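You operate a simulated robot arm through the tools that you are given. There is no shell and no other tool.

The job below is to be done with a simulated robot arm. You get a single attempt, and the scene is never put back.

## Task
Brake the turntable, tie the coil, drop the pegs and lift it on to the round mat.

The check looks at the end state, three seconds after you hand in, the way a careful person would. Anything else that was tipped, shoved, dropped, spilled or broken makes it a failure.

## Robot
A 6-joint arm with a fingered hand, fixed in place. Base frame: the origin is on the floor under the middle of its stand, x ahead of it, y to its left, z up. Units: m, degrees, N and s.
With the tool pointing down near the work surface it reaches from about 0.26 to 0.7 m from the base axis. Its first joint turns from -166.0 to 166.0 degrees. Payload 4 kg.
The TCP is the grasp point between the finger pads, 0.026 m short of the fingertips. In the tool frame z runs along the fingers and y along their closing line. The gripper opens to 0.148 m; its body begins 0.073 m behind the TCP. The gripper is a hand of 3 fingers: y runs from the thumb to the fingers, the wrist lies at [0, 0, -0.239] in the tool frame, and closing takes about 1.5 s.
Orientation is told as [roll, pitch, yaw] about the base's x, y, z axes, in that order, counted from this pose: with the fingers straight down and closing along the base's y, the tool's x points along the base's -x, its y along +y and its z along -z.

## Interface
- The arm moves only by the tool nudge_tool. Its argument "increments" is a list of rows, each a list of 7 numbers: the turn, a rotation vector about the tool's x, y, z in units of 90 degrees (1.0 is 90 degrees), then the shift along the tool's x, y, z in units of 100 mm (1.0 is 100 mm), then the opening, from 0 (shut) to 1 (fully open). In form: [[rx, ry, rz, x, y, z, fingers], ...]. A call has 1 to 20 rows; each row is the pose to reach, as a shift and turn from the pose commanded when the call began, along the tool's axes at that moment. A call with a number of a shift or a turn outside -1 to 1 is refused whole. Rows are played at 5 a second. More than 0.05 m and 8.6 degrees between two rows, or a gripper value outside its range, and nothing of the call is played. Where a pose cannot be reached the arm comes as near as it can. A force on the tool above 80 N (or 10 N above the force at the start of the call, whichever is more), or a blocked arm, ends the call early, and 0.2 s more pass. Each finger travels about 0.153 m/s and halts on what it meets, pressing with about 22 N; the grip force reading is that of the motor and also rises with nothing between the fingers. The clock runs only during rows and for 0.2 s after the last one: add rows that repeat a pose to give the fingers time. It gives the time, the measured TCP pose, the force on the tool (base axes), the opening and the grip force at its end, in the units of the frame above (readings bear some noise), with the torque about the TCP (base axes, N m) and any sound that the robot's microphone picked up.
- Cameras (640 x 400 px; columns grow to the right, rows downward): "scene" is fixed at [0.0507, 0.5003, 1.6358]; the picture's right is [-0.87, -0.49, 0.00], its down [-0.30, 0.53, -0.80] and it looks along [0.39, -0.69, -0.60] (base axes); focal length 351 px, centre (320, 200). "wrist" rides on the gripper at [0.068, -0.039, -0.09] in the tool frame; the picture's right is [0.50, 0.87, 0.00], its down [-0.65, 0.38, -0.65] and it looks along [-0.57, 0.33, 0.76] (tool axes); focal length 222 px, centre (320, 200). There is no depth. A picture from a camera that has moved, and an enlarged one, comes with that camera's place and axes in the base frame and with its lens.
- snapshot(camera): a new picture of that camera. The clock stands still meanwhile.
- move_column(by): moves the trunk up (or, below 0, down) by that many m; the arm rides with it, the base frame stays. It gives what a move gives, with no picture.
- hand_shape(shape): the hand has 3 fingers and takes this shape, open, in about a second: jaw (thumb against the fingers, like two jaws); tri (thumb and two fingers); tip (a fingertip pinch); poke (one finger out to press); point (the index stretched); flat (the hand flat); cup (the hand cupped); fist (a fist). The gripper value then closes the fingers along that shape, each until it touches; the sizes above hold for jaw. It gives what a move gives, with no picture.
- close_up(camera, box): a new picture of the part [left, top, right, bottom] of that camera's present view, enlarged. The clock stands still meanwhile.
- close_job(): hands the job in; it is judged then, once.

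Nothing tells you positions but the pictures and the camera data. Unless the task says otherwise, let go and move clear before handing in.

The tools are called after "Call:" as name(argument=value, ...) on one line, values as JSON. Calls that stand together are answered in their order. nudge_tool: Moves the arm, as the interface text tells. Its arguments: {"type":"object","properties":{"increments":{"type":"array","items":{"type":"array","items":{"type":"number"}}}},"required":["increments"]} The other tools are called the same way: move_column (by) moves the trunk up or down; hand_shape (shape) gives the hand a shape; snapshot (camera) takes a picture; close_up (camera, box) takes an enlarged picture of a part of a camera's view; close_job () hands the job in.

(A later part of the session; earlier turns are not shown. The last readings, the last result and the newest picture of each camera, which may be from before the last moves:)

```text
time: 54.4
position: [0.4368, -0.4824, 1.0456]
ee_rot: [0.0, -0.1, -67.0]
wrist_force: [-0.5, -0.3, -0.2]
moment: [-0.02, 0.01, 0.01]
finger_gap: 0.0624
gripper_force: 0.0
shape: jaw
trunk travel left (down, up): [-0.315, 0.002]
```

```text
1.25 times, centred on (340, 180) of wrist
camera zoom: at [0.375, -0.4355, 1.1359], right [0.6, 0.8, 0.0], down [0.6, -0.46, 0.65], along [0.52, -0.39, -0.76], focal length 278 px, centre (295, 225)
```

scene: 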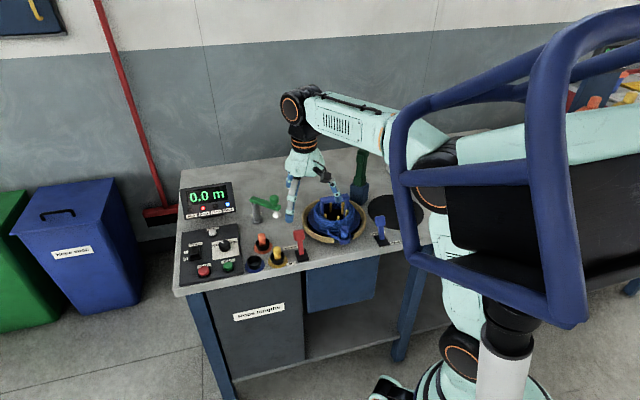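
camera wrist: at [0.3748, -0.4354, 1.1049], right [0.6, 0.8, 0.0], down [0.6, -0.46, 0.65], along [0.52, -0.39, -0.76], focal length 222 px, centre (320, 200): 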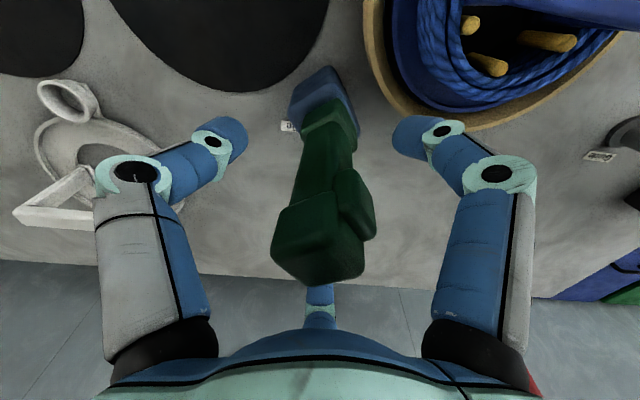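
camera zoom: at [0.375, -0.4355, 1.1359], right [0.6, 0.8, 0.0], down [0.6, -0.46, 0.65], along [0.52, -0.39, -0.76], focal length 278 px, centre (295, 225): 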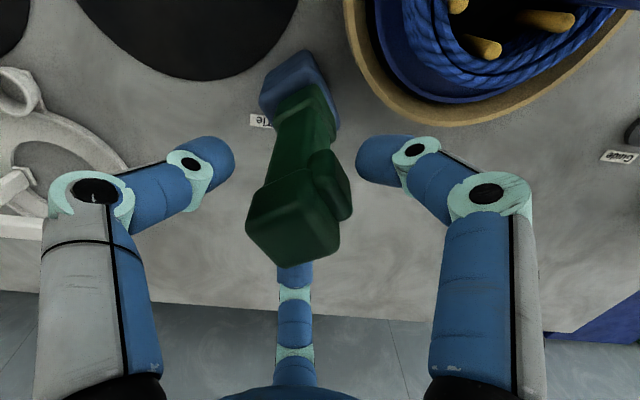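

Call:
nudge_tool(increments=[[0, 0, 0, 0.045, 0.022, 0, 0.42], [0, 0, 0, 0.09, 0.044, 0, 0.42], [0, 0, 0, 0.135, 0.066, 0, 0.42]])

Call:
nudge_tool(increments=[[0, 0, 0, 0.027, 0.013, 0, 0.42], [0, 0, 0, 0.054, 0.026, 0, 0.42]])

Call:
close_up(camera="wrist", box=[220, 20, 460, 340])

Call:
close_up(camera="scene", box=[340, 130, 400, 200])

```text
time: 55.2
position: [0.4368, -0.4662, 1.0459]
ee_rot: [0.0, 0.0, -67.1]
wrist_force: [-0.1, -0.4, 0.2]
moment: [-0.01, -0.03, -0.02]
finger_gap: 0.0625
gripper_force: 0.0
shape: jaw
trunk travel left (down, up): [-0.315, 0.002]
```

```text
time: 55.8
position: [0.4374, -0.4609, 1.0459]
ee_rot: [0.1, 0.1, -67.1]
wrist_force: [-0.5, -1.0, -1.0]
moment: [-0.04, 0.02, -0.03]
finger_gap: 0.0625
gripper_force: 0.0
shape: jaw
trunk travel left (down, up): [-0.315, 0.002]
```

```text
1.25 times, centred on (340, 180) of wrist
camera zoom: at [0.3762, -0.4144, 1.1356], right [0.6, 0.8, 0.0], down [0.6, -0.46, 0.65], along [0.52, -0.39, -0.76], focal length 278 px, centre (295, 225)
```

zoom: 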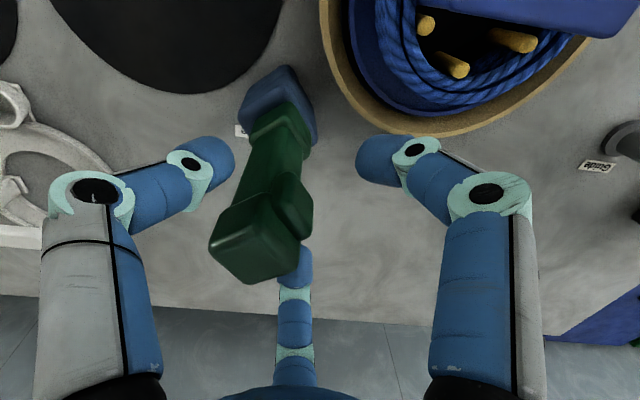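

```text
5.71 times, centred on (370, 165) of scene
camera zoom: at [0.0507, 0.5003, 1.6358], right [-0.87, -0.49, 0.0], down [-0.3, 0.53, -0.8], along [0.39, -0.69, -0.6], focal length 2004 px, centre (34, 400)
```

zoom: 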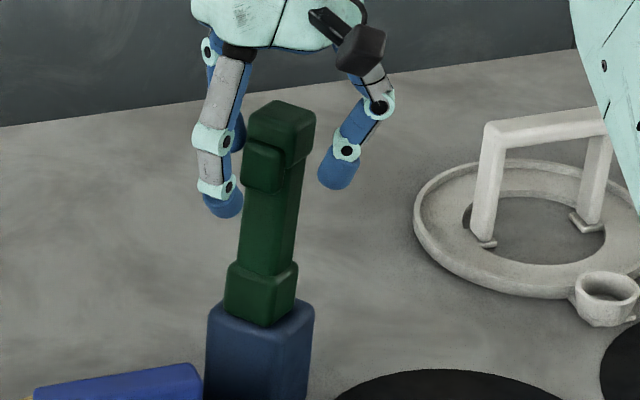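

Call:
nudge_tool(increments=[[0, 0, 0, 0.027, 0.013, 0, 0.42], [0, 0, 0, 0.054, 0.026, 0, 0.42]])

Call:
nudge_tool(increments=[[0, 0, 0, 0.027, 0.013, 0, 0.42], [0, 0, 0, 0.054, 0.026, 0, 0.42]])

Call:
close_up(camera="wrist", box=[220, 20, 460, 340])

Call:
close_up(camera="scene", box=[340, 130, 400, 200])

```text
time: 56.4
position: [0.4375, -0.4546, 1.0447]
ee_rot: [0.0, 0.0, -67.1]
wrist_force: [0.7, 0.3, 0.3]
moment: [-0.03, 0.0, -0.03]
finger_gap: 0.0625
gripper_force: 0.1
shape: jaw
trunk travel left (down, up): [-0.315, 0.002]
```

```text
time: 57.0
position: [0.4383, -0.4484, 1.0463]
ee_rot: [0.1, 0.0, -67.0]
wrist_force: [1.2, 0.1, -0.5]
moment: [0.02, 0.03, 0.0]
finger_gap: 0.0625
gripper_force: 0.1
shape: jaw
trunk travel left (down, up): [-0.315, 0.002]
```

```text
1.25 times, centred on (340, 180) of wrist
camera zoom: at [0.377, -0.4026, 1.1355], right [0.6, 0.8, 0.0], down [0.6, -0.46, 0.65], along [0.52, -0.39, -0.76], focal length 278 px, centre (295, 225)
```

zoom: 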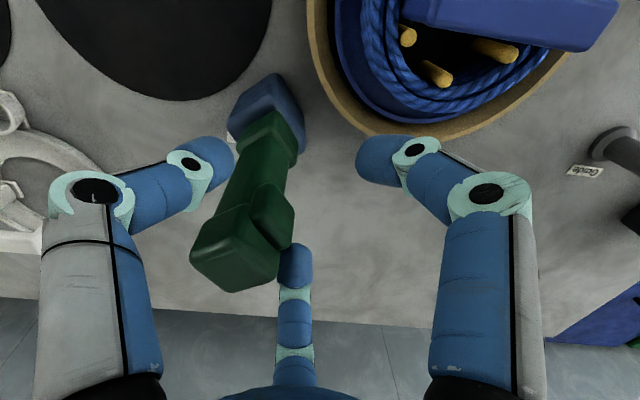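

```text
5.71 times, centred on (370, 165) of scene
camera zoom: at [0.0507, 0.5003, 1.6358], right [-0.87, -0.49, 0.0], down [-0.3, 0.53, -0.8], along [0.39, -0.69, -0.6], focal length 2004 px, centre (34, 400)
```

zoom: 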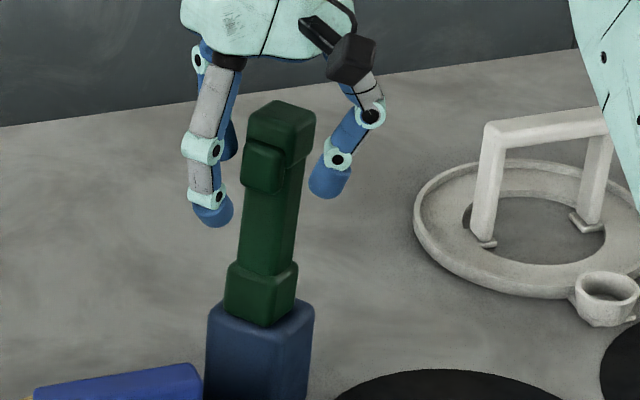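

The two-finger fork just straddles it without contact, so I need a single digit directly behind. I'll rise, yaw so the thumb is on the far side of the arm, and come down again.

Call:
nudge_tool(increments=[[0, 0, 0, 0, 0, -0.3, 0.42], [0, 0, 0, 0, 0, -0.6, 0.42], [0, 0, 0, 0, 0, -0.6, 0.42]])

Call:
nudge_tool(increments=[[0, 0, -0.09, 0, 0, 0, 0.5], [0, 0, -0.18, 0, 0, 0, 0.5], [0, 0, -0.27, 0, 0, 0, 0.5], [0, 0, -0.36, 0, 0, 0, 0.5], [0, 0, -0.45, 0, 0, 0, 0.5], [0, 0, -0.54, 0, 0, 0, 0.5], [0, 0, -0.63, 0, 0, 0, 0.5], [0, 0, -0.711, 0, 0, 0, 0.5], [0, 0, -0.711, 0, 0, 0, 0.5]])

Call:
close_up(camera="wrist", box=[160, 20, 480, 320])

```text
time: 57.8
position: [0.4388, -0.4498, 1.1059]
ee_rot: [0.0, 0.0, -67.1]
wrist_force: [0.1, 0.3, -0.1]
moment: [-0.01, -0.01, -0.03]
finger_gap: 0.0625
gripper_force: 0.1
shape: jaw
trunk travel left (down, up): [-0.315, 0.002]
```

```text
time: 59.8
position: [0.4373, -0.449, 1.1055]
ee_rot: [0.0, 0.0, -3.0]
wrist_force: [0.2, 1.1, 0.1]
moment: [-0.01, -0.02, -0.01]
finger_gap: 0.0732
gripper_force: 0.1
shape: jaw
trunk travel left (down, up): [-0.315, 0.002]
```

```text
1.33 times, centred on (320, 170) of wrist
camera zoom: at [0.3696, -0.4851, 1.1956], right [-0.45, 0.89, 0.0], down [0.67, 0.34, 0.65], along [0.58, 0.3, -0.76], focal length 296 px, centre (320, 240)
```

zoom: 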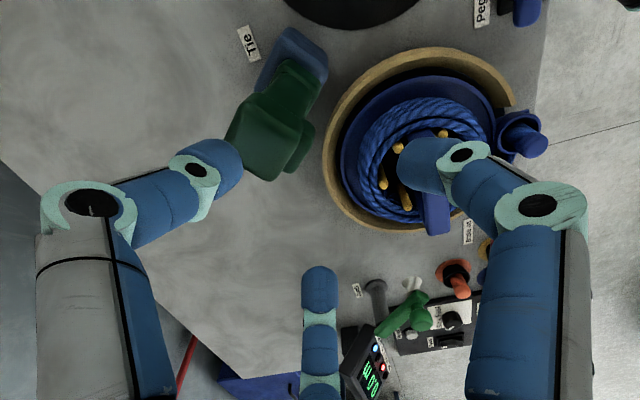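

Call:
nudge_tool(increments=[[0, 0, 0, -0.02, -0.35, 0, 0.5], [0, 0, 0, -0.02, -0.35, 0, 0.5], [0, 0, 0, -0.02, -0.35, 0.25, 0.5], [0, 0, 0, -0.02, -0.35, 0.52, 0.5], [0, 0, 0, -0.02, -0.35, 0.52, 0.5]])

Call:
close_up(camera="wrist", box=[160, 20, 480, 320])

Call:
close_up(camera="scene", box=[330, 120, 410, 200])

```text
time: 61.0
position: [0.4379, -0.483, 1.0535]
ee_rot: [0.0, 0.0, -3.1]
wrist_force: [0.1, -0.1, 0.5]
moment: [-0.03, 0.02, 0.0]
finger_gap: 0.0737
gripper_force: 0.0
shape: jaw
trunk travel left (down, up): [-0.315, 0.002]
```

```text
1.33 times, centred on (320, 170) of wrist
camera zoom: at [0.3697, -0.5197, 1.1432], right [-0.45, 0.89, 0.0], down [0.67, 0.34, 0.65], along [0.58, 0.3, -0.76], focal length 296 px, centre (320, 240)
```

zoom: 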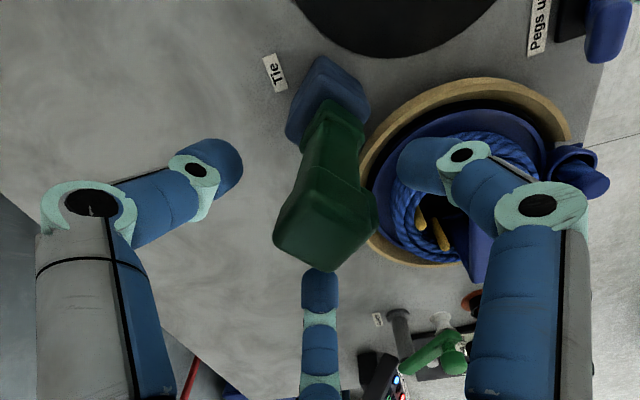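

```text
5.00 times, centred on (370, 160) of scene
camera zoom: at [0.0507, 0.5003, 1.6358], right [-0.87, -0.49, 0.0], down [-0.3, 0.53, -0.8], along [0.39, -0.69, -0.6], focal length 1754 px, centre (70, 400)
```

zoom: 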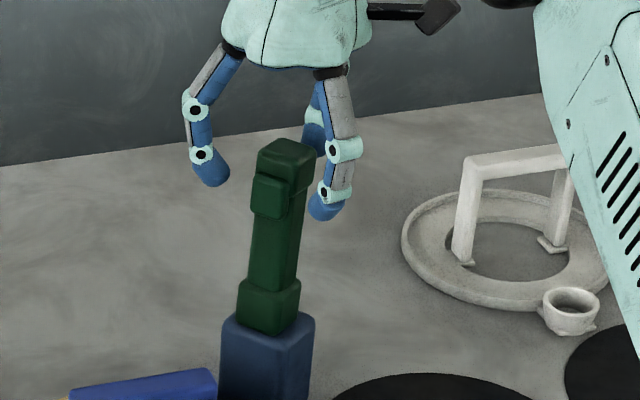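

The thumb is now directly behind the arm. I'll pull toward the coil in small steps and watch force and movement.

Call:
nudge_tool(increments=[[0, 0, 0, 0, 0.05, 0, 0.5], [0, 0, 0, 0, 0.1, 0, 0.5], [0, 0, 0, 0, 0.15, 0, 0.5]])

Call:
nudge_tool(increments=[[0, 0, 0, 0, 0.03, 0, 0.5], [0, 0, 0, 0, 0.06, 0, 0.5]])

Call:
nudge_tool(increments=[[0, 0, 0, 0, 0.03, 0, 0.5], [0, 0, 0, 0, 0.06, 0, 0.5]])

Call:
close_up(camera="wrist", box=[160, 20, 480, 320])

Call:
close_up(camera="scene", box=[330, 120, 410, 200])

```text
time: 61.8
position: [0.4389, -0.4688, 1.053]
ee_rot: [0.1, 0.0, -3.2]
wrist_force: [-0.7, -0.1, -0.2]
moment: [0.04, 0.03, 0.02]
finger_gap: 0.0735
gripper_force: 0.1
shape: jaw
trunk travel left (down, up): [-0.315, 0.002]
```

```text
time: 62.4
position: [0.4392, -0.4625, 1.0544]
ee_rot: [0.1, -0.2, -3.1]
wrist_force: [0.2, -0.2, -0.2]
moment: [0.04, 0.0, 0.01]
finger_gap: 0.0735
gripper_force: 0.1
shape: jaw
trunk travel left (down, up): [-0.315, 0.002]
```

```text
time: 63.0
position: [0.4402, -0.4569, 1.0537]
ee_rot: [0.0, 0.0, -3.1]
wrist_force: [-0.2, -1.4, 0.2]
moment: [-0.07, 0.0, 0.02]
finger_gap: 0.0748
gripper_force: 0.1
shape: jaw
trunk travel left (down, up): [-0.315, 0.002]
```

```text
1.33 times, centred on (320, 170) of wrist
camera zoom: at [0.3713, -0.493, 1.1436], right [-0.45, 0.89, 0.0], down [0.67, 0.34, 0.65], along [0.58, 0.3, -0.76], focal length 296 px, centre (320, 240)
```

zoom: 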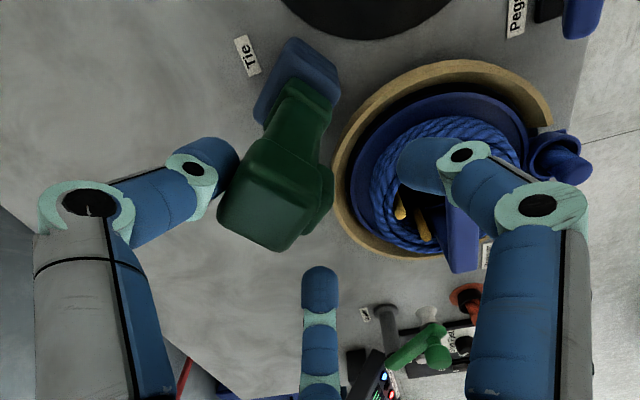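

```text
5.00 times, centred on (370, 160) of scene
camera zoom: at [0.0507, 0.5003, 1.6358], right [-0.87, -0.49, 0.0], down [-0.3, 0.53, -0.8], along [0.39, -0.69, -0.6], focal length 1754 px, centre (70, 400)
```

zoom: 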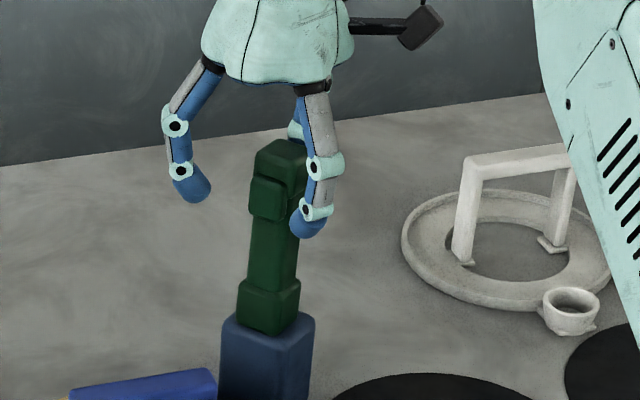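

Call:
nudge_tool(increments=[[0, 0, 0, 0, 0.03, 0, 0.5], [0, 0, 0, 0, 0.06, 0, 0.5]])

Call:
nudge_tool(increments=[[0, 0, 0, 0, 0.03, 0, 0.5], [0, 0, 0, 0, 0.06, 0, 0.5]])

Call:
close_up(camera="wrist", box=[160, 20, 480, 320])

Call:
close_up(camera="scene", box=[330, 120, 410, 200])

```text
time: 63.6
position: [0.4405, -0.4512, 1.0535]
ee_rot: [0.0, -0.2, -3.1]
wrist_force: [0.5, -1.9, 0.9]
moment: [-0.12, 0.01, 0.04]
finger_gap: 0.0756
gripper_force: 0.1
shape: jaw
trunk travel left (down, up): [-0.315, 0.002]
```

```text
time: 64.2
position: [0.4407, -0.4447, 1.0537]
ee_rot: [0.0, -0.1, -3.1]
wrist_force: [0.3, -1.3, 0.6]
moment: [-0.12, -0.02, 0.01]
finger_gap: 0.0756
gripper_force: 0.1
shape: jaw
trunk travel left (down, up): [-0.315, 0.002]
```

```text
1.33 times, centred on (320, 170) of wrist
camera zoom: at [0.372, -0.4814, 1.1439], right [-0.45, 0.89, 0.0], down [0.67, 0.34, 0.65], along [0.58, 0.29, -0.76], focal length 296 px, centre (320, 240)
```

zoom: 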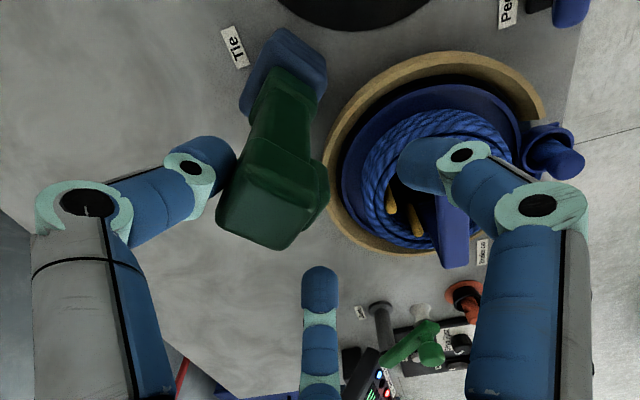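

```text
5.00 times, centred on (370, 160) of scene
camera zoom: at [0.0507, 0.5003, 1.6358], right [-0.87, -0.49, 0.0], down [-0.3, 0.53, -0.8], along [0.39, -0.69, -0.6], focal length 1754 px, centre (70, 400)
```

zoom: 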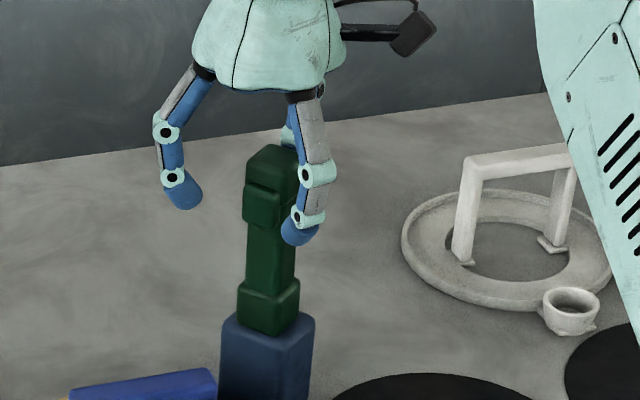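

It moves with only about 1.5 N, so it is a hinged tying arm that swings toward the coil. I'll keep following it over, lowering slightly along its arc.

Call:
nudge_tool(increments=[[0, 0, 0, 0, 0.08, 0.01, 0.5], [0, 0, 0, 0, 0.16, 0.03, 0.5], [0, 0, 0, 0, 0.24, 0.06, 0.5], [0, 0, 0, 0, 0.32, 0.1, 0.5]])

Call:
close_up(camera="scene", box=[330, 120, 410, 200])

Call:
close_up(camera="wrist", box=[160, 20, 480, 320])

```text
time: 65.2
position: [0.4418, -0.4131, 1.043]
ee_rot: [0.0, 0.0, -3.2]
wrist_force: [0.4, -0.2, 0.1]
moment: [-0.01, -0.05, -0.03]
finger_gap: 0.0741
gripper_force: 0.0
shape: jaw
trunk travel left (down, up): [-0.315, 0.002]
```

```text
5.00 times, centred on (370, 160) of scene
camera zoom: at [0.0507, 0.5003, 1.6358], right [-0.87, -0.49, 0.0], down [-0.3, 0.53, -0.8], along [0.39, -0.69, -0.6], focal length 1754 px, centre (70, 400)
```

zoom: 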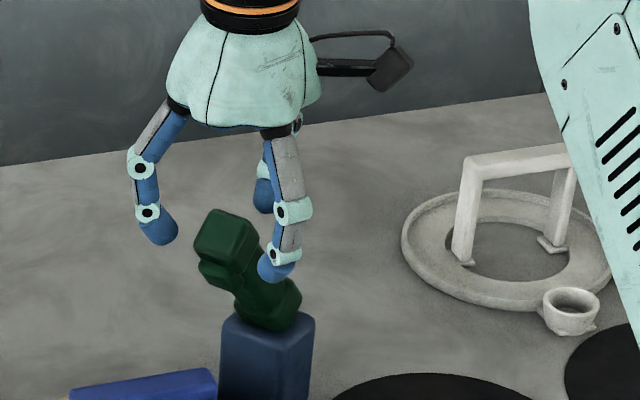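

```text
1.33 times, centred on (320, 170) of wrist
camera zoom: at [0.3734, -0.449, 1.1335], right [-0.45, 0.89, 0.0], down [0.67, 0.34, 0.65], along [0.58, 0.3, -0.76], focal length 296 px, centre (320, 240)
```

zoom: 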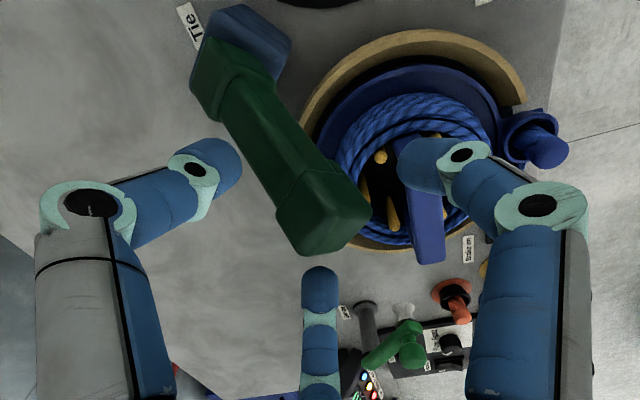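

The arm is now leaning about 35–40° toward the coil and off the thumb. I'll hold still a moment to see whether it keeps falling.

Call:
nudge_tool(increments=[[0, 0, 0, 0, 0, 0, 0.5], [0, 0, 0, 0, 0, 0, 0.5]])

Call:
close_up(camera="scene", box=[310, 120, 410, 220])

Call:
snapshot(camera="wrist")

```text
time: 65.8
position: [0.442, -0.4131, 1.045]
ee_rot: [0.1, 0.0, -3.1]
wrist_force: [0.1, 0.3, -0.6]
moment: [0.0, 0.0, 0.0]
finger_gap: 0.074
gripper_force: 0.1
shape: jaw
trunk travel left (down, up): [-0.315, 0.002]
```

```text
4.00 times, centred on (360, 170) of scene
camera zoom: at [0.0507, 0.5003, 1.6358], right [-0.87, -0.49, 0.0], down [-0.3, 0.53, -0.8], along [0.39, -0.69, -0.6], focal length 1403 px, centre (160, 320)
```

zoom: 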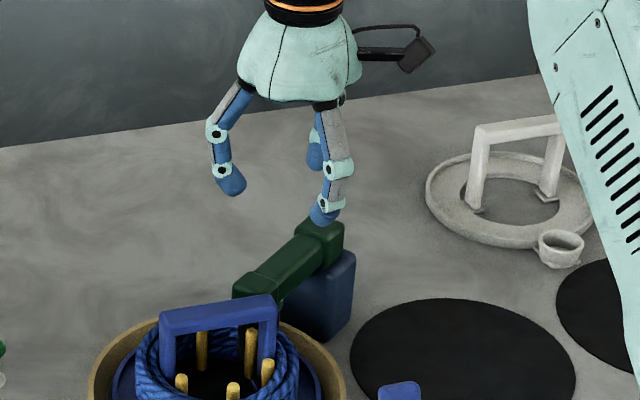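

```text
taken
camera wrist: at [0.3734, -0.4493, 1.1335], right [-0.45, 0.89, 0.0], down [0.67, 0.34, 0.65], along [0.58, 0.3, -0.76], focal length 222 px, centre (320, 200)
```

wrist: 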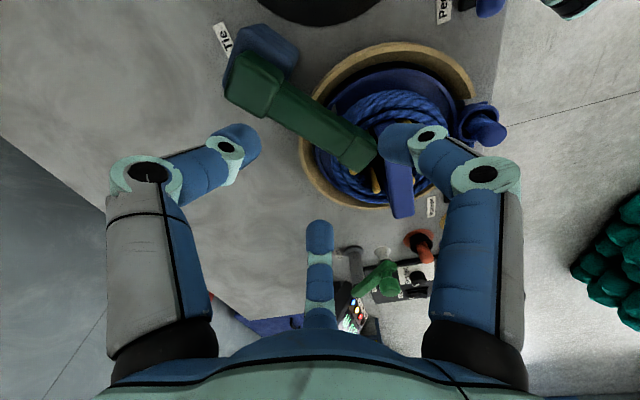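

The arm fell over and its head now rests on the coil's rope. I'll look closely to see whether it is fully down.

Call:
close_up(camera="scene", box=[310, 180, 380, 250])

Call:
close_up(camera="wrist", box=[200, 0, 500, 230])

Call:
close_up(camera="scene", box=[170, 170, 250, 230])

```text
5.71 times, centred on (345, 215) of scene
camera zoom: at [0.0507, 0.5003, 1.6358], right [-0.87, -0.49, 0.0], down [-0.3, 0.53, -0.8], along [0.39, -0.69, -0.6], focal length 2004 px, centre (177, 114)
```

zoom: 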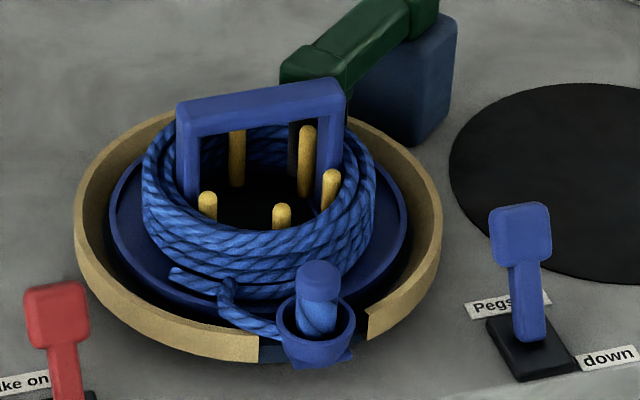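

```text
1.74 times, centred on (350, 115) of wrist
camera zoom: at [0.3734, -0.4493, 1.1335], right [-0.45, 0.89, 0.0], down [0.67, 0.34, 0.65], along [0.58, 0.3, -0.76], focal length 386 px, centre (268, 348)
```

zoom: 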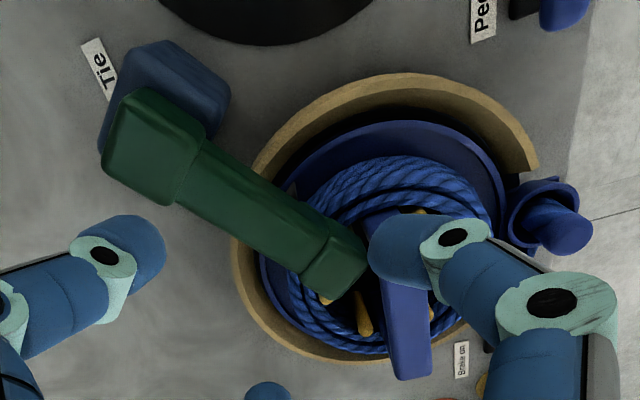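

```text
6.67 times, centred on (210, 200) of scene
camera zoom: at [0.0507, 0.5003, 1.6358], right [-0.87, -0.49, 0.0], down [-0.3, 0.53, -0.8], along [0.39, -0.69, -0.6], focal length 2338 px, centre (1053, 200)
```

zoom: 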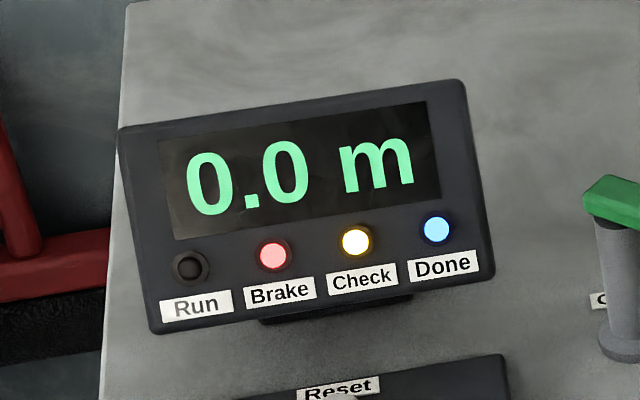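

The yellow "Check" lamp has come on since the arm came down, and I see a new dark band on the inside of the coil beneath the arm's head. I'll zoom in on that.

Call:
close_up(camera="scene", box=[335, 185, 385, 220])

Call:
close_up(camera="wrist", box=[320, 90, 460, 210])

```text
11.43 times, centred on (360, 202) of scene
camera zoom: at [0.0507, 0.5003, 1.6358], right [-0.87, -0.49, 0.0], down [-0.3, 0.53, -0.8], along [0.39, -0.69, -0.6], focal length 4009 px, centre (-137, 171)
```

zoom: 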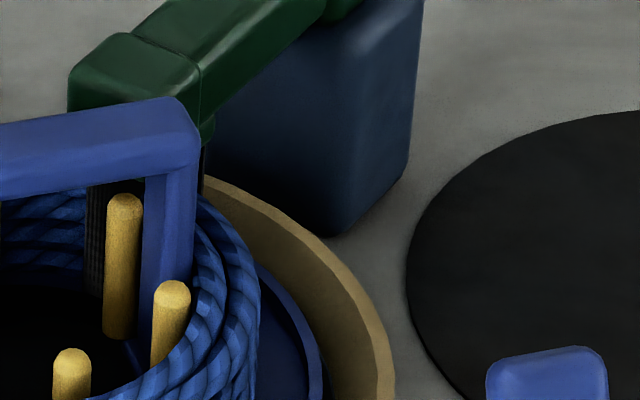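

```text
3.33 times, centred on (390, 150) of wrist
camera zoom: at [0.3734, -0.4493, 1.1335], right [-0.45, 0.89, 0.0], down [0.67, 0.34, 0.65], along [0.58, 0.3, -0.76], focal length 740 px, centre (87, 367)
```

zoom: 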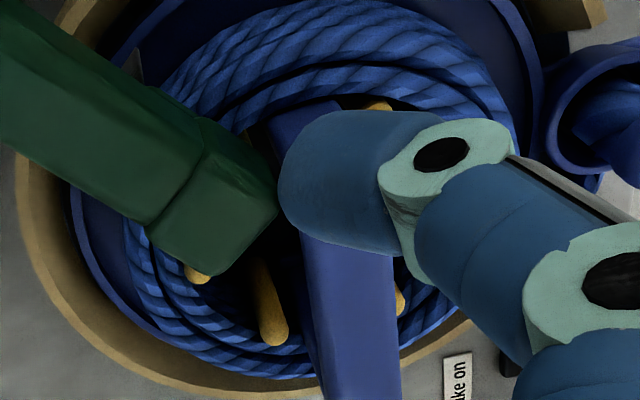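

There is now a black ribbed zip-tie around the rope bundle under the arm's head, so the tie looks made. The arm has to go back up so the carrier can be lifted. I'll rise, turn the hand so the digits straddle the arm from above, and grip its shaft to swing it back.

Call:
nudge_tool(increments=[[0, 0, 0, 0, 0, -0.2, 0.5], [0, 0, 0, 0, 0, -0.4, 0.6], [0, 0, 0, 0, 0, -0.4, 0.6]])

Call:
nudge_tool(increments=[[0, 0, 0.09, 0, 0, 0, 0.6], [0, 0, 0.18, 0, 0, 0, 0.6], [0, 0, 0.27, 0, 0, 0, 0.6], [0, 0, 0.36, 0, 0, 0, 0.6], [0, 0, 0.45, 0, 0, 0, 0.6], [0, 0, 0.54, 0, 0, 0, 0.6], [0, 0, 0.63, 0, 0, 0, 0.6], [0, 0, 0.72, 0, 0, 0, 0.6], [0, 0, 0.81, 0, 0, 0, 0.6], [0, 0, 0.9, 0, 0, 0, 0.6], [0, 0, 0.99, 0, 0, 0, 0.6], [0, 0, 0.99, 0, 0, 0, 0.6]])

Call:
snapshot(camera="wrist")

Call:
close_up(camera="scene", box=[170, 150, 410, 290])

```text
time: 66.6
position: [0.4409, -0.4132, 1.0839]
ee_rot: [-0.1, 0.1, -3.2]
wrist_force: [-0.2, -1.0, -0.2]
moment: [0.0, 0.01, -0.02]
finger_gap: 0.0882
gripper_force: 0.0
shape: jaw
trunk travel left (down, up): [-0.315, 0.002]
```

```text
time: 69.2
position: [0.4414, -0.4133, 1.0839]
ee_rot: [-0.1, 0.0, -92.3]
wrist_force: [-0.5, -0.1, 0.4]
moment: [0.0, 0.0, 0.02]
finger_gap: 0.0881
gripper_force: 0.0
shape: jaw
trunk travel left (down, up): [-0.315, 0.002]
```

```text
taken
camera wrist: at [0.4067, -0.3448, 1.1736], right [0.89, 0.46, 0.0], down [0.35, -0.67, 0.65], along [0.3, -0.58, -0.76], focal length 222 px, centre (320, 200)
```

wrist: 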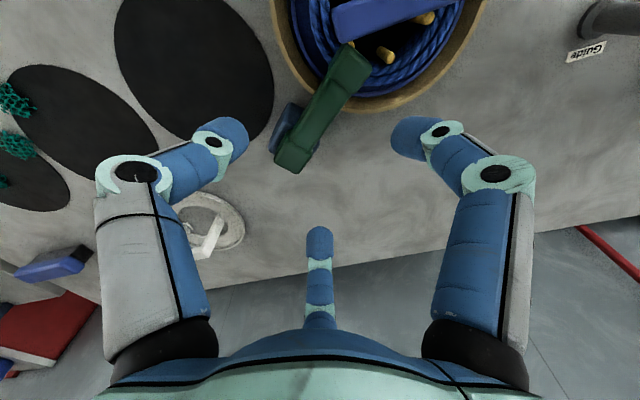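

```text
2.67 times, centred on (290, 220) of scene
camera zoom: at [0.0507, 0.5003, 1.6358], right [-0.87, -0.49, 0.0], down [-0.3, 0.53, -0.8], along [0.39, -0.69, -0.6], focal length 935 px, centre (400, 147)
```

zoom: 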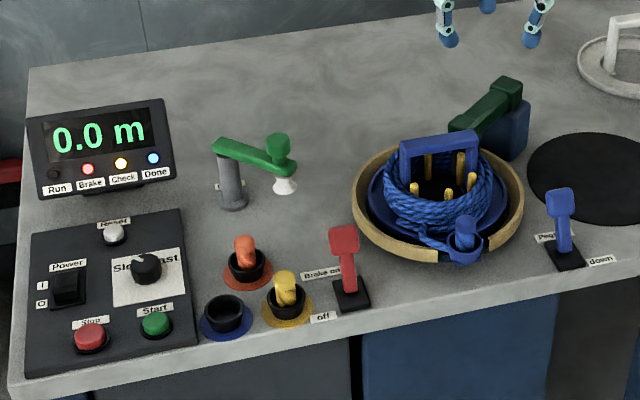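

Call:
nudge_tool(increments=[[0, 0, 0, -0.067, 0.013, 0, 0.6], [0, 0, 0, -0.067, 0.013, 0.35, 0.6], [0, 0, 0, -0.067, 0.013, 0.7, 0.6], [0, 0, 0, -0.067, 0.013, 0.9, 0.6], [0, 0, 0, -0.067, 0.013, 0.9, 0.6]])

Call:
close_up(camera="wrist", box=[160, 0, 480, 300])

Call:
close_up(camera="scene", box=[310, 140, 410, 230])

```text
time: 70.4
position: [0.4443, -0.4208, 0.9926]
ee_rot: [-0.1, 0.0, -92.2]
wrist_force: [0.4, 0.5, 0.0]
moment: [0.03, 0.01, -0.02]
finger_gap: 0.0881
gripper_force: 0.0
shape: jaw
trunk travel left (down, up): [-0.315, 0.002]
```

```text
1.33 times, centred on (320, 150) of wrist
camera zoom: at [0.4076, -0.3518, 1.0831], right [0.88, 0.47, 0.0], down [0.35, -0.67, 0.65], along [0.31, -0.58, -0.76], focal length 296 px, centre (320, 267)
```

zoom: 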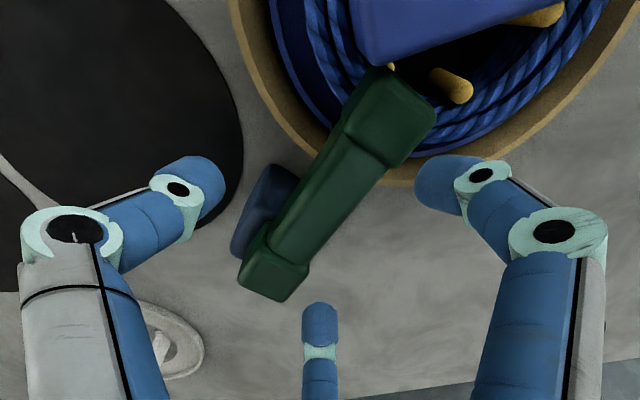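

```text
4.44 times, centred on (360, 185) of scene
camera zoom: at [0.0507, 0.5003, 1.6358], right [-0.87, -0.49, 0.0], down [-0.3, 0.53, -0.8], along [0.39, -0.69, -0.6], focal length 1559 px, centre (142, 267)
```

zoom: 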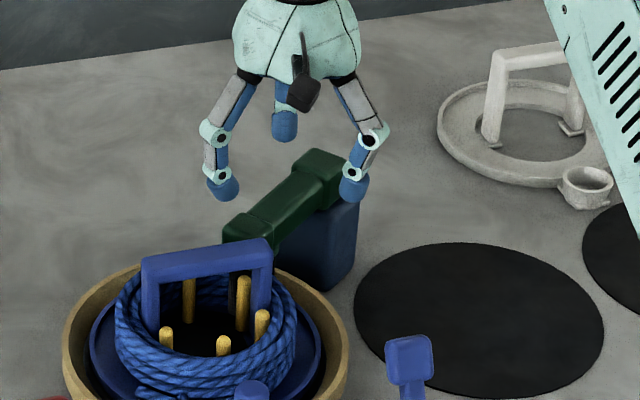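

Call:
nudge_tool(increments=[[0, 0, 0, 0.1, -0.015, 0, 0.42], [0, 0, 0, 0.1, -0.015, 0, 0.42], [0, 0, 0, 0.1, -0.015, 0.2, 0.42], [0, 0, 0, 0.1, -0.015, 0.44, 0.42], [0, 0, 0, 0.1, -0.015, 0.44, 0.42]])

Call:
close_up(camera="wrist", box=[160, 0, 480, 300])

Call:
close_up(camera="scene", box=[310, 140, 410, 230])

```text
time: 71.6
position: [0.4429, -0.4094, 0.9485]
ee_rot: [0.1, 0.0, -92.2]
wrist_force: [7.3, -1.4, 3.1]
moment: [0.04, -0.13, -0.11]
finger_gap: 0.0643
gripper_force: 0.1
shape: jaw
trunk travel left (down, up): [-0.315, 0.002]
```

```text
1.33 times, centred on (320, 150) of wrist
camera zoom: at [0.4078, -0.3411, 1.0393], right [0.88, 0.47, 0.0], down [0.35, -0.67, 0.65], along [0.31, -0.58, -0.76], focal length 296 px, centre (320, 267)
```

zoom: 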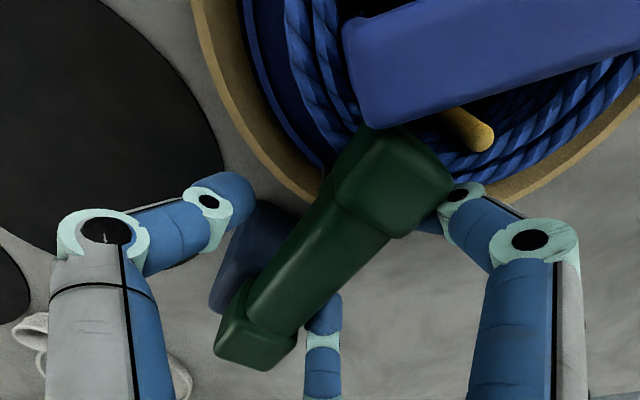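

```text
4.44 times, centred on (360, 185) of scene
camera zoom: at [0.0507, 0.5003, 1.6358], right [-0.87, -0.49, 0.0], down [-0.3, 0.53, -0.8], along [0.39, -0.69, -0.6], focal length 1559 px, centre (142, 267)
```

zoom: 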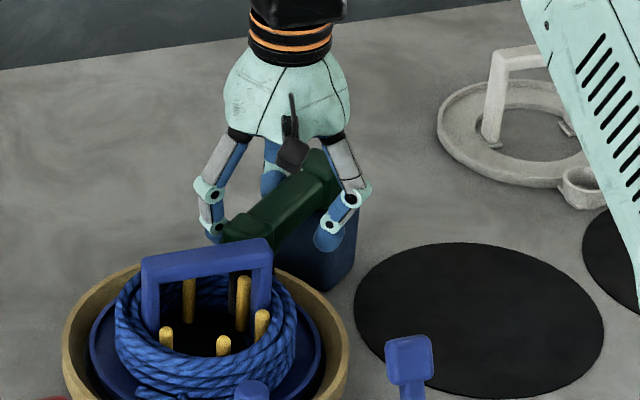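

F1 is touching the side of the head, with 7 N sideways. I'll rise slightly, shift 1.2 cm back toward the hinge, and come down again on the plain shaft.

Call:
nudge_tool(increments=[[0, 0, 0, 0, 0, -0.2, 0.42], [0, 0, 0, 0, 0, -0.35, 0.42], [0, 0, 0, -0.13, 0.03, -0.35, 0.42], [0, 0, 0, -0.13, 0.03, -0.35, 0.42]])

Call:
close_up(camera="wrist", box=[160, 0, 480, 300])

```text
time: 72.6
position: [0.446, -0.4222, 0.9838]
ee_rot: [0.0, 0.0, -92.4]
wrist_force: [2.5, 1.8, -0.5]
moment: [-0.02, -0.04, -0.07]
finger_gap: 0.0652
gripper_force: 0.1
shape: jaw
trunk travel left (down, up): [-0.315, 0.002]
```

```text
1.33 times, centred on (320, 150) of wrist
camera zoom: at [0.4094, -0.3538, 1.0742], right [0.89, 0.47, 0.0], down [0.35, -0.67, 0.65], along [0.3, -0.58, -0.76], focal length 296 px, centre (320, 267)
```

zoom: 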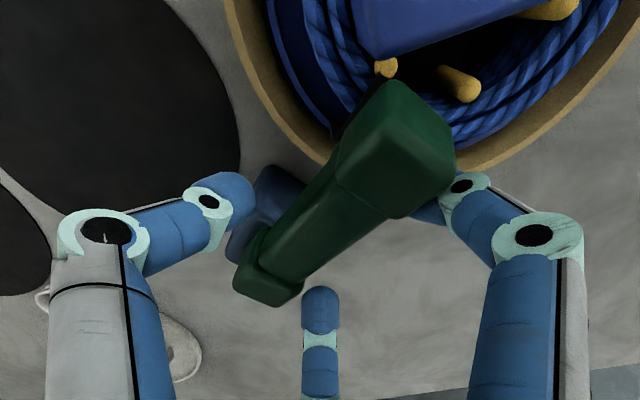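

Call:
close_up(camera="scene", box=[310, 140, 410, 230])

```text
4.44 times, centred on (360, 185) of scene
camera zoom: at [0.0507, 0.5003, 1.6358], right [-0.87, -0.49, 0.0], down [-0.3, 0.53, -0.8], along [0.39, -0.69, -0.6], focal length 1559 px, centre (142, 267)
```

zoom: 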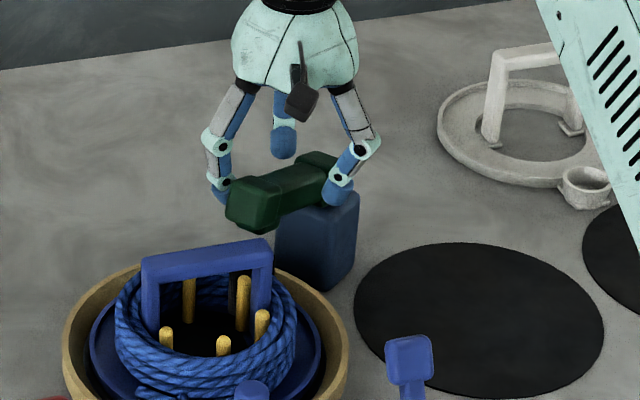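

Conveniently, F1 has hooked under the head and the arm has come up about 15°. I'll close the fingers around the shaft to cage it, then continue lifting along its arc.

Call:
nudge_tool(increments=[[0, 0, 0, 0, 0, 0, 0.36], [0, 0, 0, 0, 0, 0, 0.3], [0, 0, 0, 0, 0, 0, 0.25], [0, 0, 0, 0, 0, 0, 0.2], [0, 0, 0, 0, 0, 0, 0.2]])

Call:
close_up(camera="wrist", box=[160, 0, 480, 300])

Call:
close_up(camera="scene", box=[310, 140, 410, 230])

```text
time: 73.8
position: [0.4446, -0.4224, 0.9845]
ee_rot: [0.0, 0.0, -92.1]
wrist_force: [0.7, -0.4, -0.3]
moment: [-0.02, -0.03, -0.02]
finger_gap: 0.0298
gripper_force: 0.0
shape: jaw
trunk travel left (down, up): [-0.315, 0.002]
```

```text
1.33 times, centred on (320, 150) of wrist
camera zoom: at [0.409, -0.3541, 1.0743], right [0.88, 0.47, 0.0], down [0.35, -0.67, 0.65], along [0.3, -0.58, -0.76], focal length 296 px, centre (320, 267)
```

zoom: 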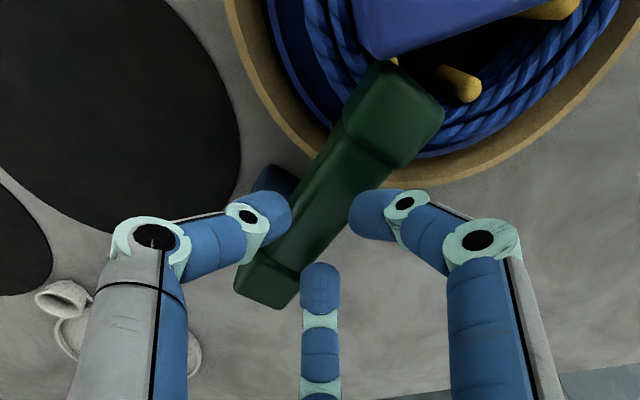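

```text
4.44 times, centred on (360, 185) of scene
camera zoom: at [0.0507, 0.5003, 1.6358], right [-0.87, -0.49, 0.0], down [-0.3, 0.53, -0.8], along [0.39, -0.69, -0.6], focal length 1559 px, centre (142, 267)
```

zoom: 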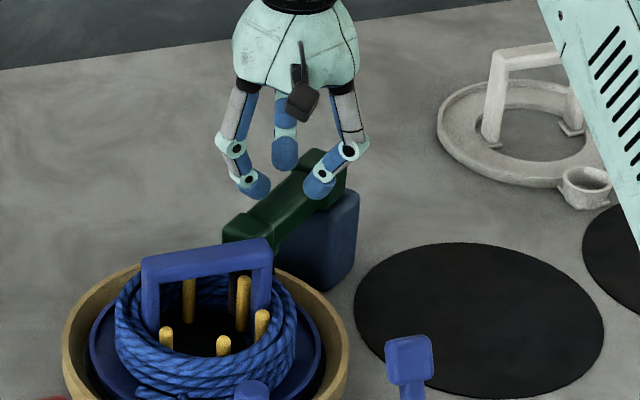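

It slipped off F1 and settled back on the coil. The fingers are now well placed around the plain shaft, so I'll open slightly, lower around it and grip properly.

Call:
nudge_tool(increments=[[0, 0, 0, 0, 0, 0, 0.38], [0, 0, 0, 0, 0, 0, 0.38], [0, 0, 0, 0, 0, 0.2, 0.38], [0, 0, 0, 0, 0, 0.38, 0.38], [0, 0, 0, 0, 0, 0.38, 0.38]])

Call:
close_up(camera="wrist", box=[160, 0, 480, 300])

Call:
close_up(camera="scene", box=[310, 140, 410, 230])

```text
time: 75.0
position: [0.4439, -0.4225, 0.9463]
ee_rot: [0.1, 0.0, -92.2]
wrist_force: [4.5, -0.5, 3.4]
moment: [-0.06, -0.12, -0.06]
finger_gap: 0.0569
gripper_force: 0.0
shape: jaw
trunk travel left (down, up): [-0.315, 0.002]
```

```text
1.33 times, centred on (320, 150) of wrist
camera zoom: at [0.4095, -0.354, 1.0366], right [0.88, 0.47, 0.0], down [0.35, -0.67, 0.65], along [0.31, -0.58, -0.76], focal length 296 px, centre (320, 267)
```

zoom: 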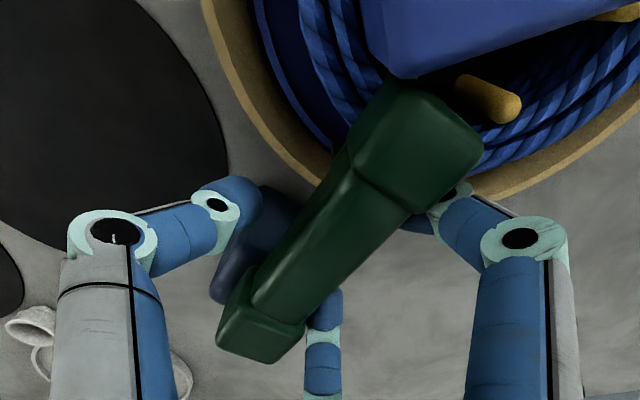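

```text
4.44 times, centred on (360, 185) of scene
camera zoom: at [0.0507, 0.5003, 1.6358], right [-0.87, -0.49, 0.0], down [-0.3, 0.53, -0.8], along [0.39, -0.69, -0.6], focal length 1559 px, centre (142, 267)
```

zoom: 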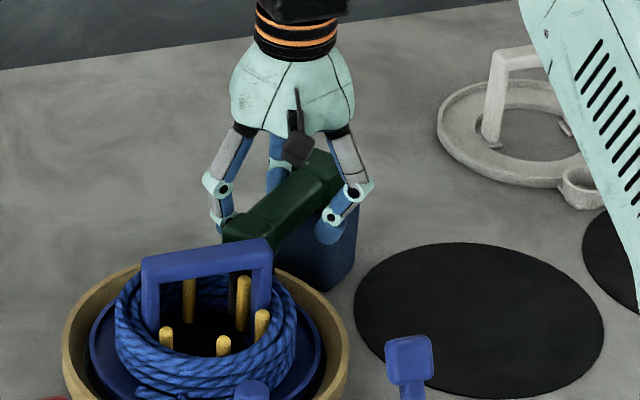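

Call:
nudge_tool(increments=[[0, 0, 0, 0, -0.0, 0, 0.3], [0, 0, 0, 0, 0, 0, 0.2], [0, 0, 0, 0, 0, 0, 0.1], [0, 0, 0, 0, 0, 0, 0], [0, 0, 0, 0, 0, 0, 0], [0, 0, 0, 0, 0, 0, 0]])

Call:
close_up(camera="wrist", box=[160, 0, 480, 300])

Call:
close_up(camera="scene", box=[310, 140, 410, 230])

```text
time: 76.4
position: [0.4449, -0.4218, 0.9461]
ee_rot: [0.1, 0.0, -92.2]
wrist_force: [5.4, 1.4, -5.2]
moment: [0.07, -0.01, -0.15]
finger_gap: 0.0168
gripper_force: 22.4
shape: jaw
trunk travel left (down, up): [-0.315, 0.002]
```

```text
1.33 times, centred on (320, 150) of wrist
camera zoom: at [0.4096, -0.3542, 1.0361], right [0.88, 0.47, 0.0], down [0.35, -0.67, 0.65], along [0.3, -0.58, -0.76], focal length 296 px, centre (320, 267)
```

zoom: 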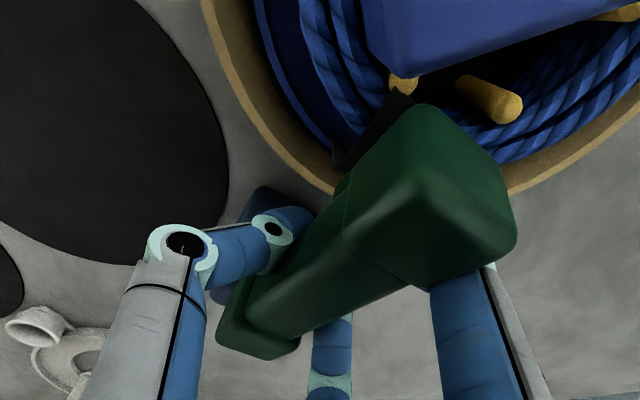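

```text
4.44 times, centred on (360, 185) of scene
camera zoom: at [0.0507, 0.5003, 1.6358], right [-0.87, -0.49, 0.0], down [-0.3, 0.53, -0.8], along [0.39, -0.69, -0.6], focal length 1559 px, centre (142, 267)
```

zoom: 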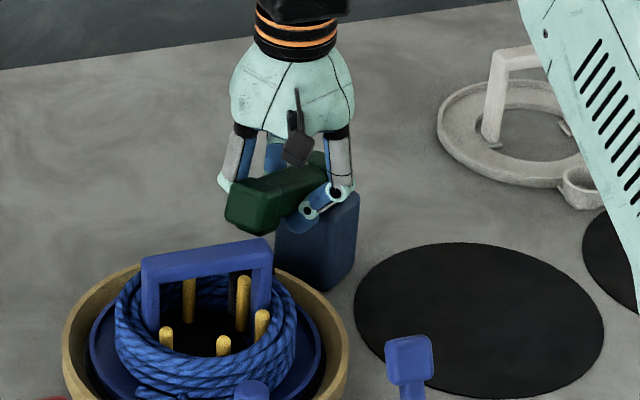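

The fingers closed under the shaft and raised the arm about 20°, and the black tie is visible on the coil. I'll lift along the arc back toward upright.

Call:
nudge_tool(increments=[[0, 0, 0, -0.03, 0, -0.08, 0], [0, 0, 0, -0.07, 0, -0.16, 0], [0, 0, 0, -0.12, 0, -0.24, 0], [0, 0, 0, -0.18, 0, -0.32, 0]])

Call:
close_up(camera="wrist", box=[160, 0, 480, 300])

Call:
close_up(camera="scene", box=[310, 140, 410, 230])

```text
time: 77.4
position: [0.444, -0.442, 0.9789]
ee_rot: [0.2, -0.1, -92.3]
wrist_force: [-0.4, -0.7, -1.1]
moment: [-0.01, 0.01, 0.04]
finger_gap: 0.0129
gripper_force: 21.4
shape: jaw
trunk travel left (down, up): [-0.315, 0.002]
```

```text
1.33 times, centred on (320, 150) of wrist
camera zoom: at [0.408, -0.3734, 1.069], right [0.89, 0.47, 0.0], down [0.35, -0.67, 0.66], along [0.31, -0.58, -0.75], focal length 296 px, centre (320, 267)
```

zoom: 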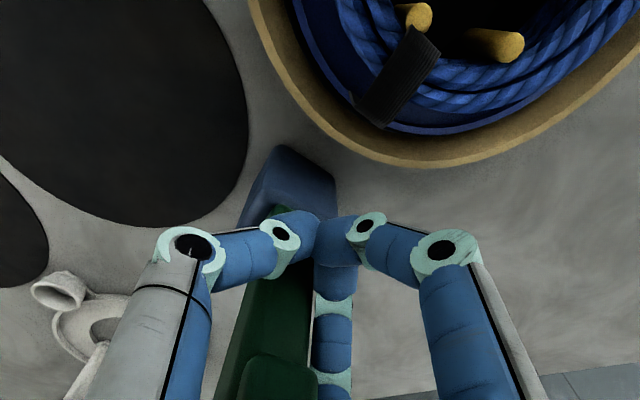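

```text
4.44 times, centred on (360, 185) of scene
camera zoom: at [0.0507, 0.5003, 1.6358], right [-0.87, -0.49, 0.0], down [-0.3, 0.53, -0.8], along [0.39, -0.69, -0.6], focal length 1559 px, centre (142, 267)
```

zoom: 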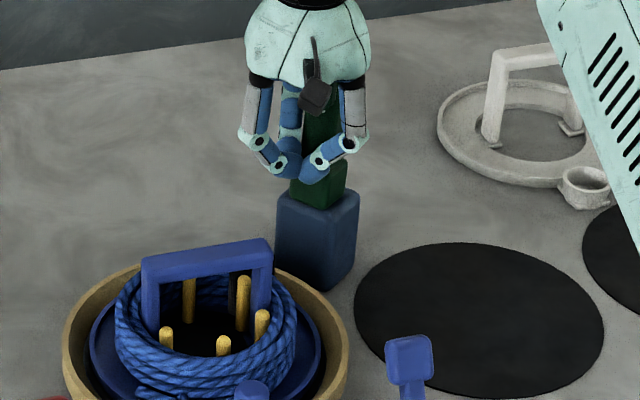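

The arm has swung back upright, and the black tie is clearly around the rope bundle. I'll nudge the arm a little further back to make sure it is fully home.

Call:
nudge_tool(increments=[[0, 0, 0, -0.05, 0, -0.1, 0], [0, 0, 0, -0.1, 0, -0.2, 0], [0, 0, 0, -0.1, 0, -0.2, 0]])

Call:
close_up(camera="scene", box=[310, 140, 410, 230])

Call:
close_up(camera="scene", box=[170, 170, 250, 230])

```text
time: 78.2
position: [0.4444, -0.4513, 0.9988]
ee_rot: [0.1, 0.1, -92.2]
wrist_force: [0.6, -0.8, -0.2]
moment: [0.03, -0.01, -0.03]
finger_gap: 0.013
gripper_force: 21.9
shape: jaw
trunk travel left (down, up): [-0.315, 0.002]
```

```text
4.44 times, centred on (360, 185) of scene
camera zoom: at [0.0507, 0.5003, 1.6358], right [-0.87, -0.49, 0.0], down [-0.3, 0.53, -0.8], along [0.39, -0.69, -0.6], focal length 1559 px, centre (142, 267)
```

zoom: 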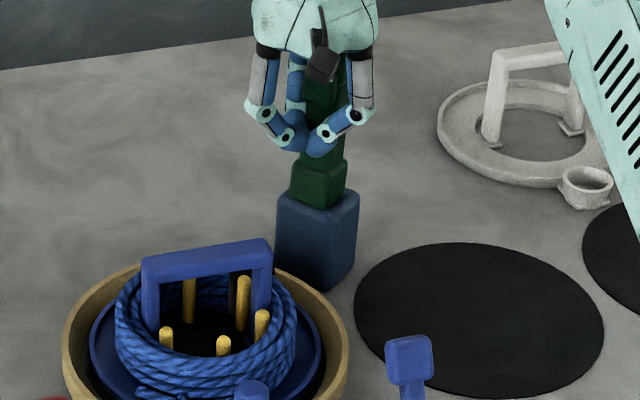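

```text
6.67 times, centred on (210, 200) of scene
camera zoom: at [0.0507, 0.5003, 1.6358], right [-0.87, -0.49, 0.0], down [-0.3, 0.53, -0.8], along [0.39, -0.69, -0.6], focal length 2338 px, centre (1053, 200)
```

zoom: 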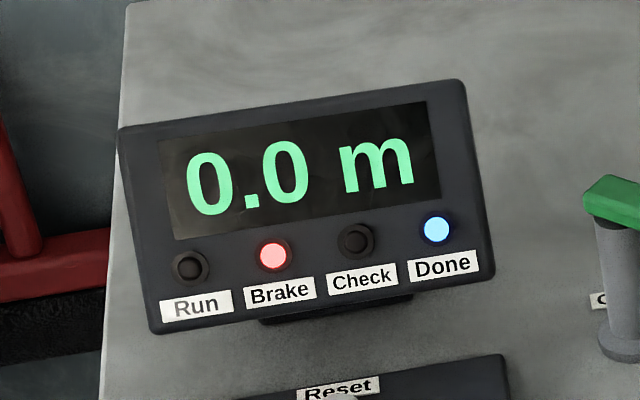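

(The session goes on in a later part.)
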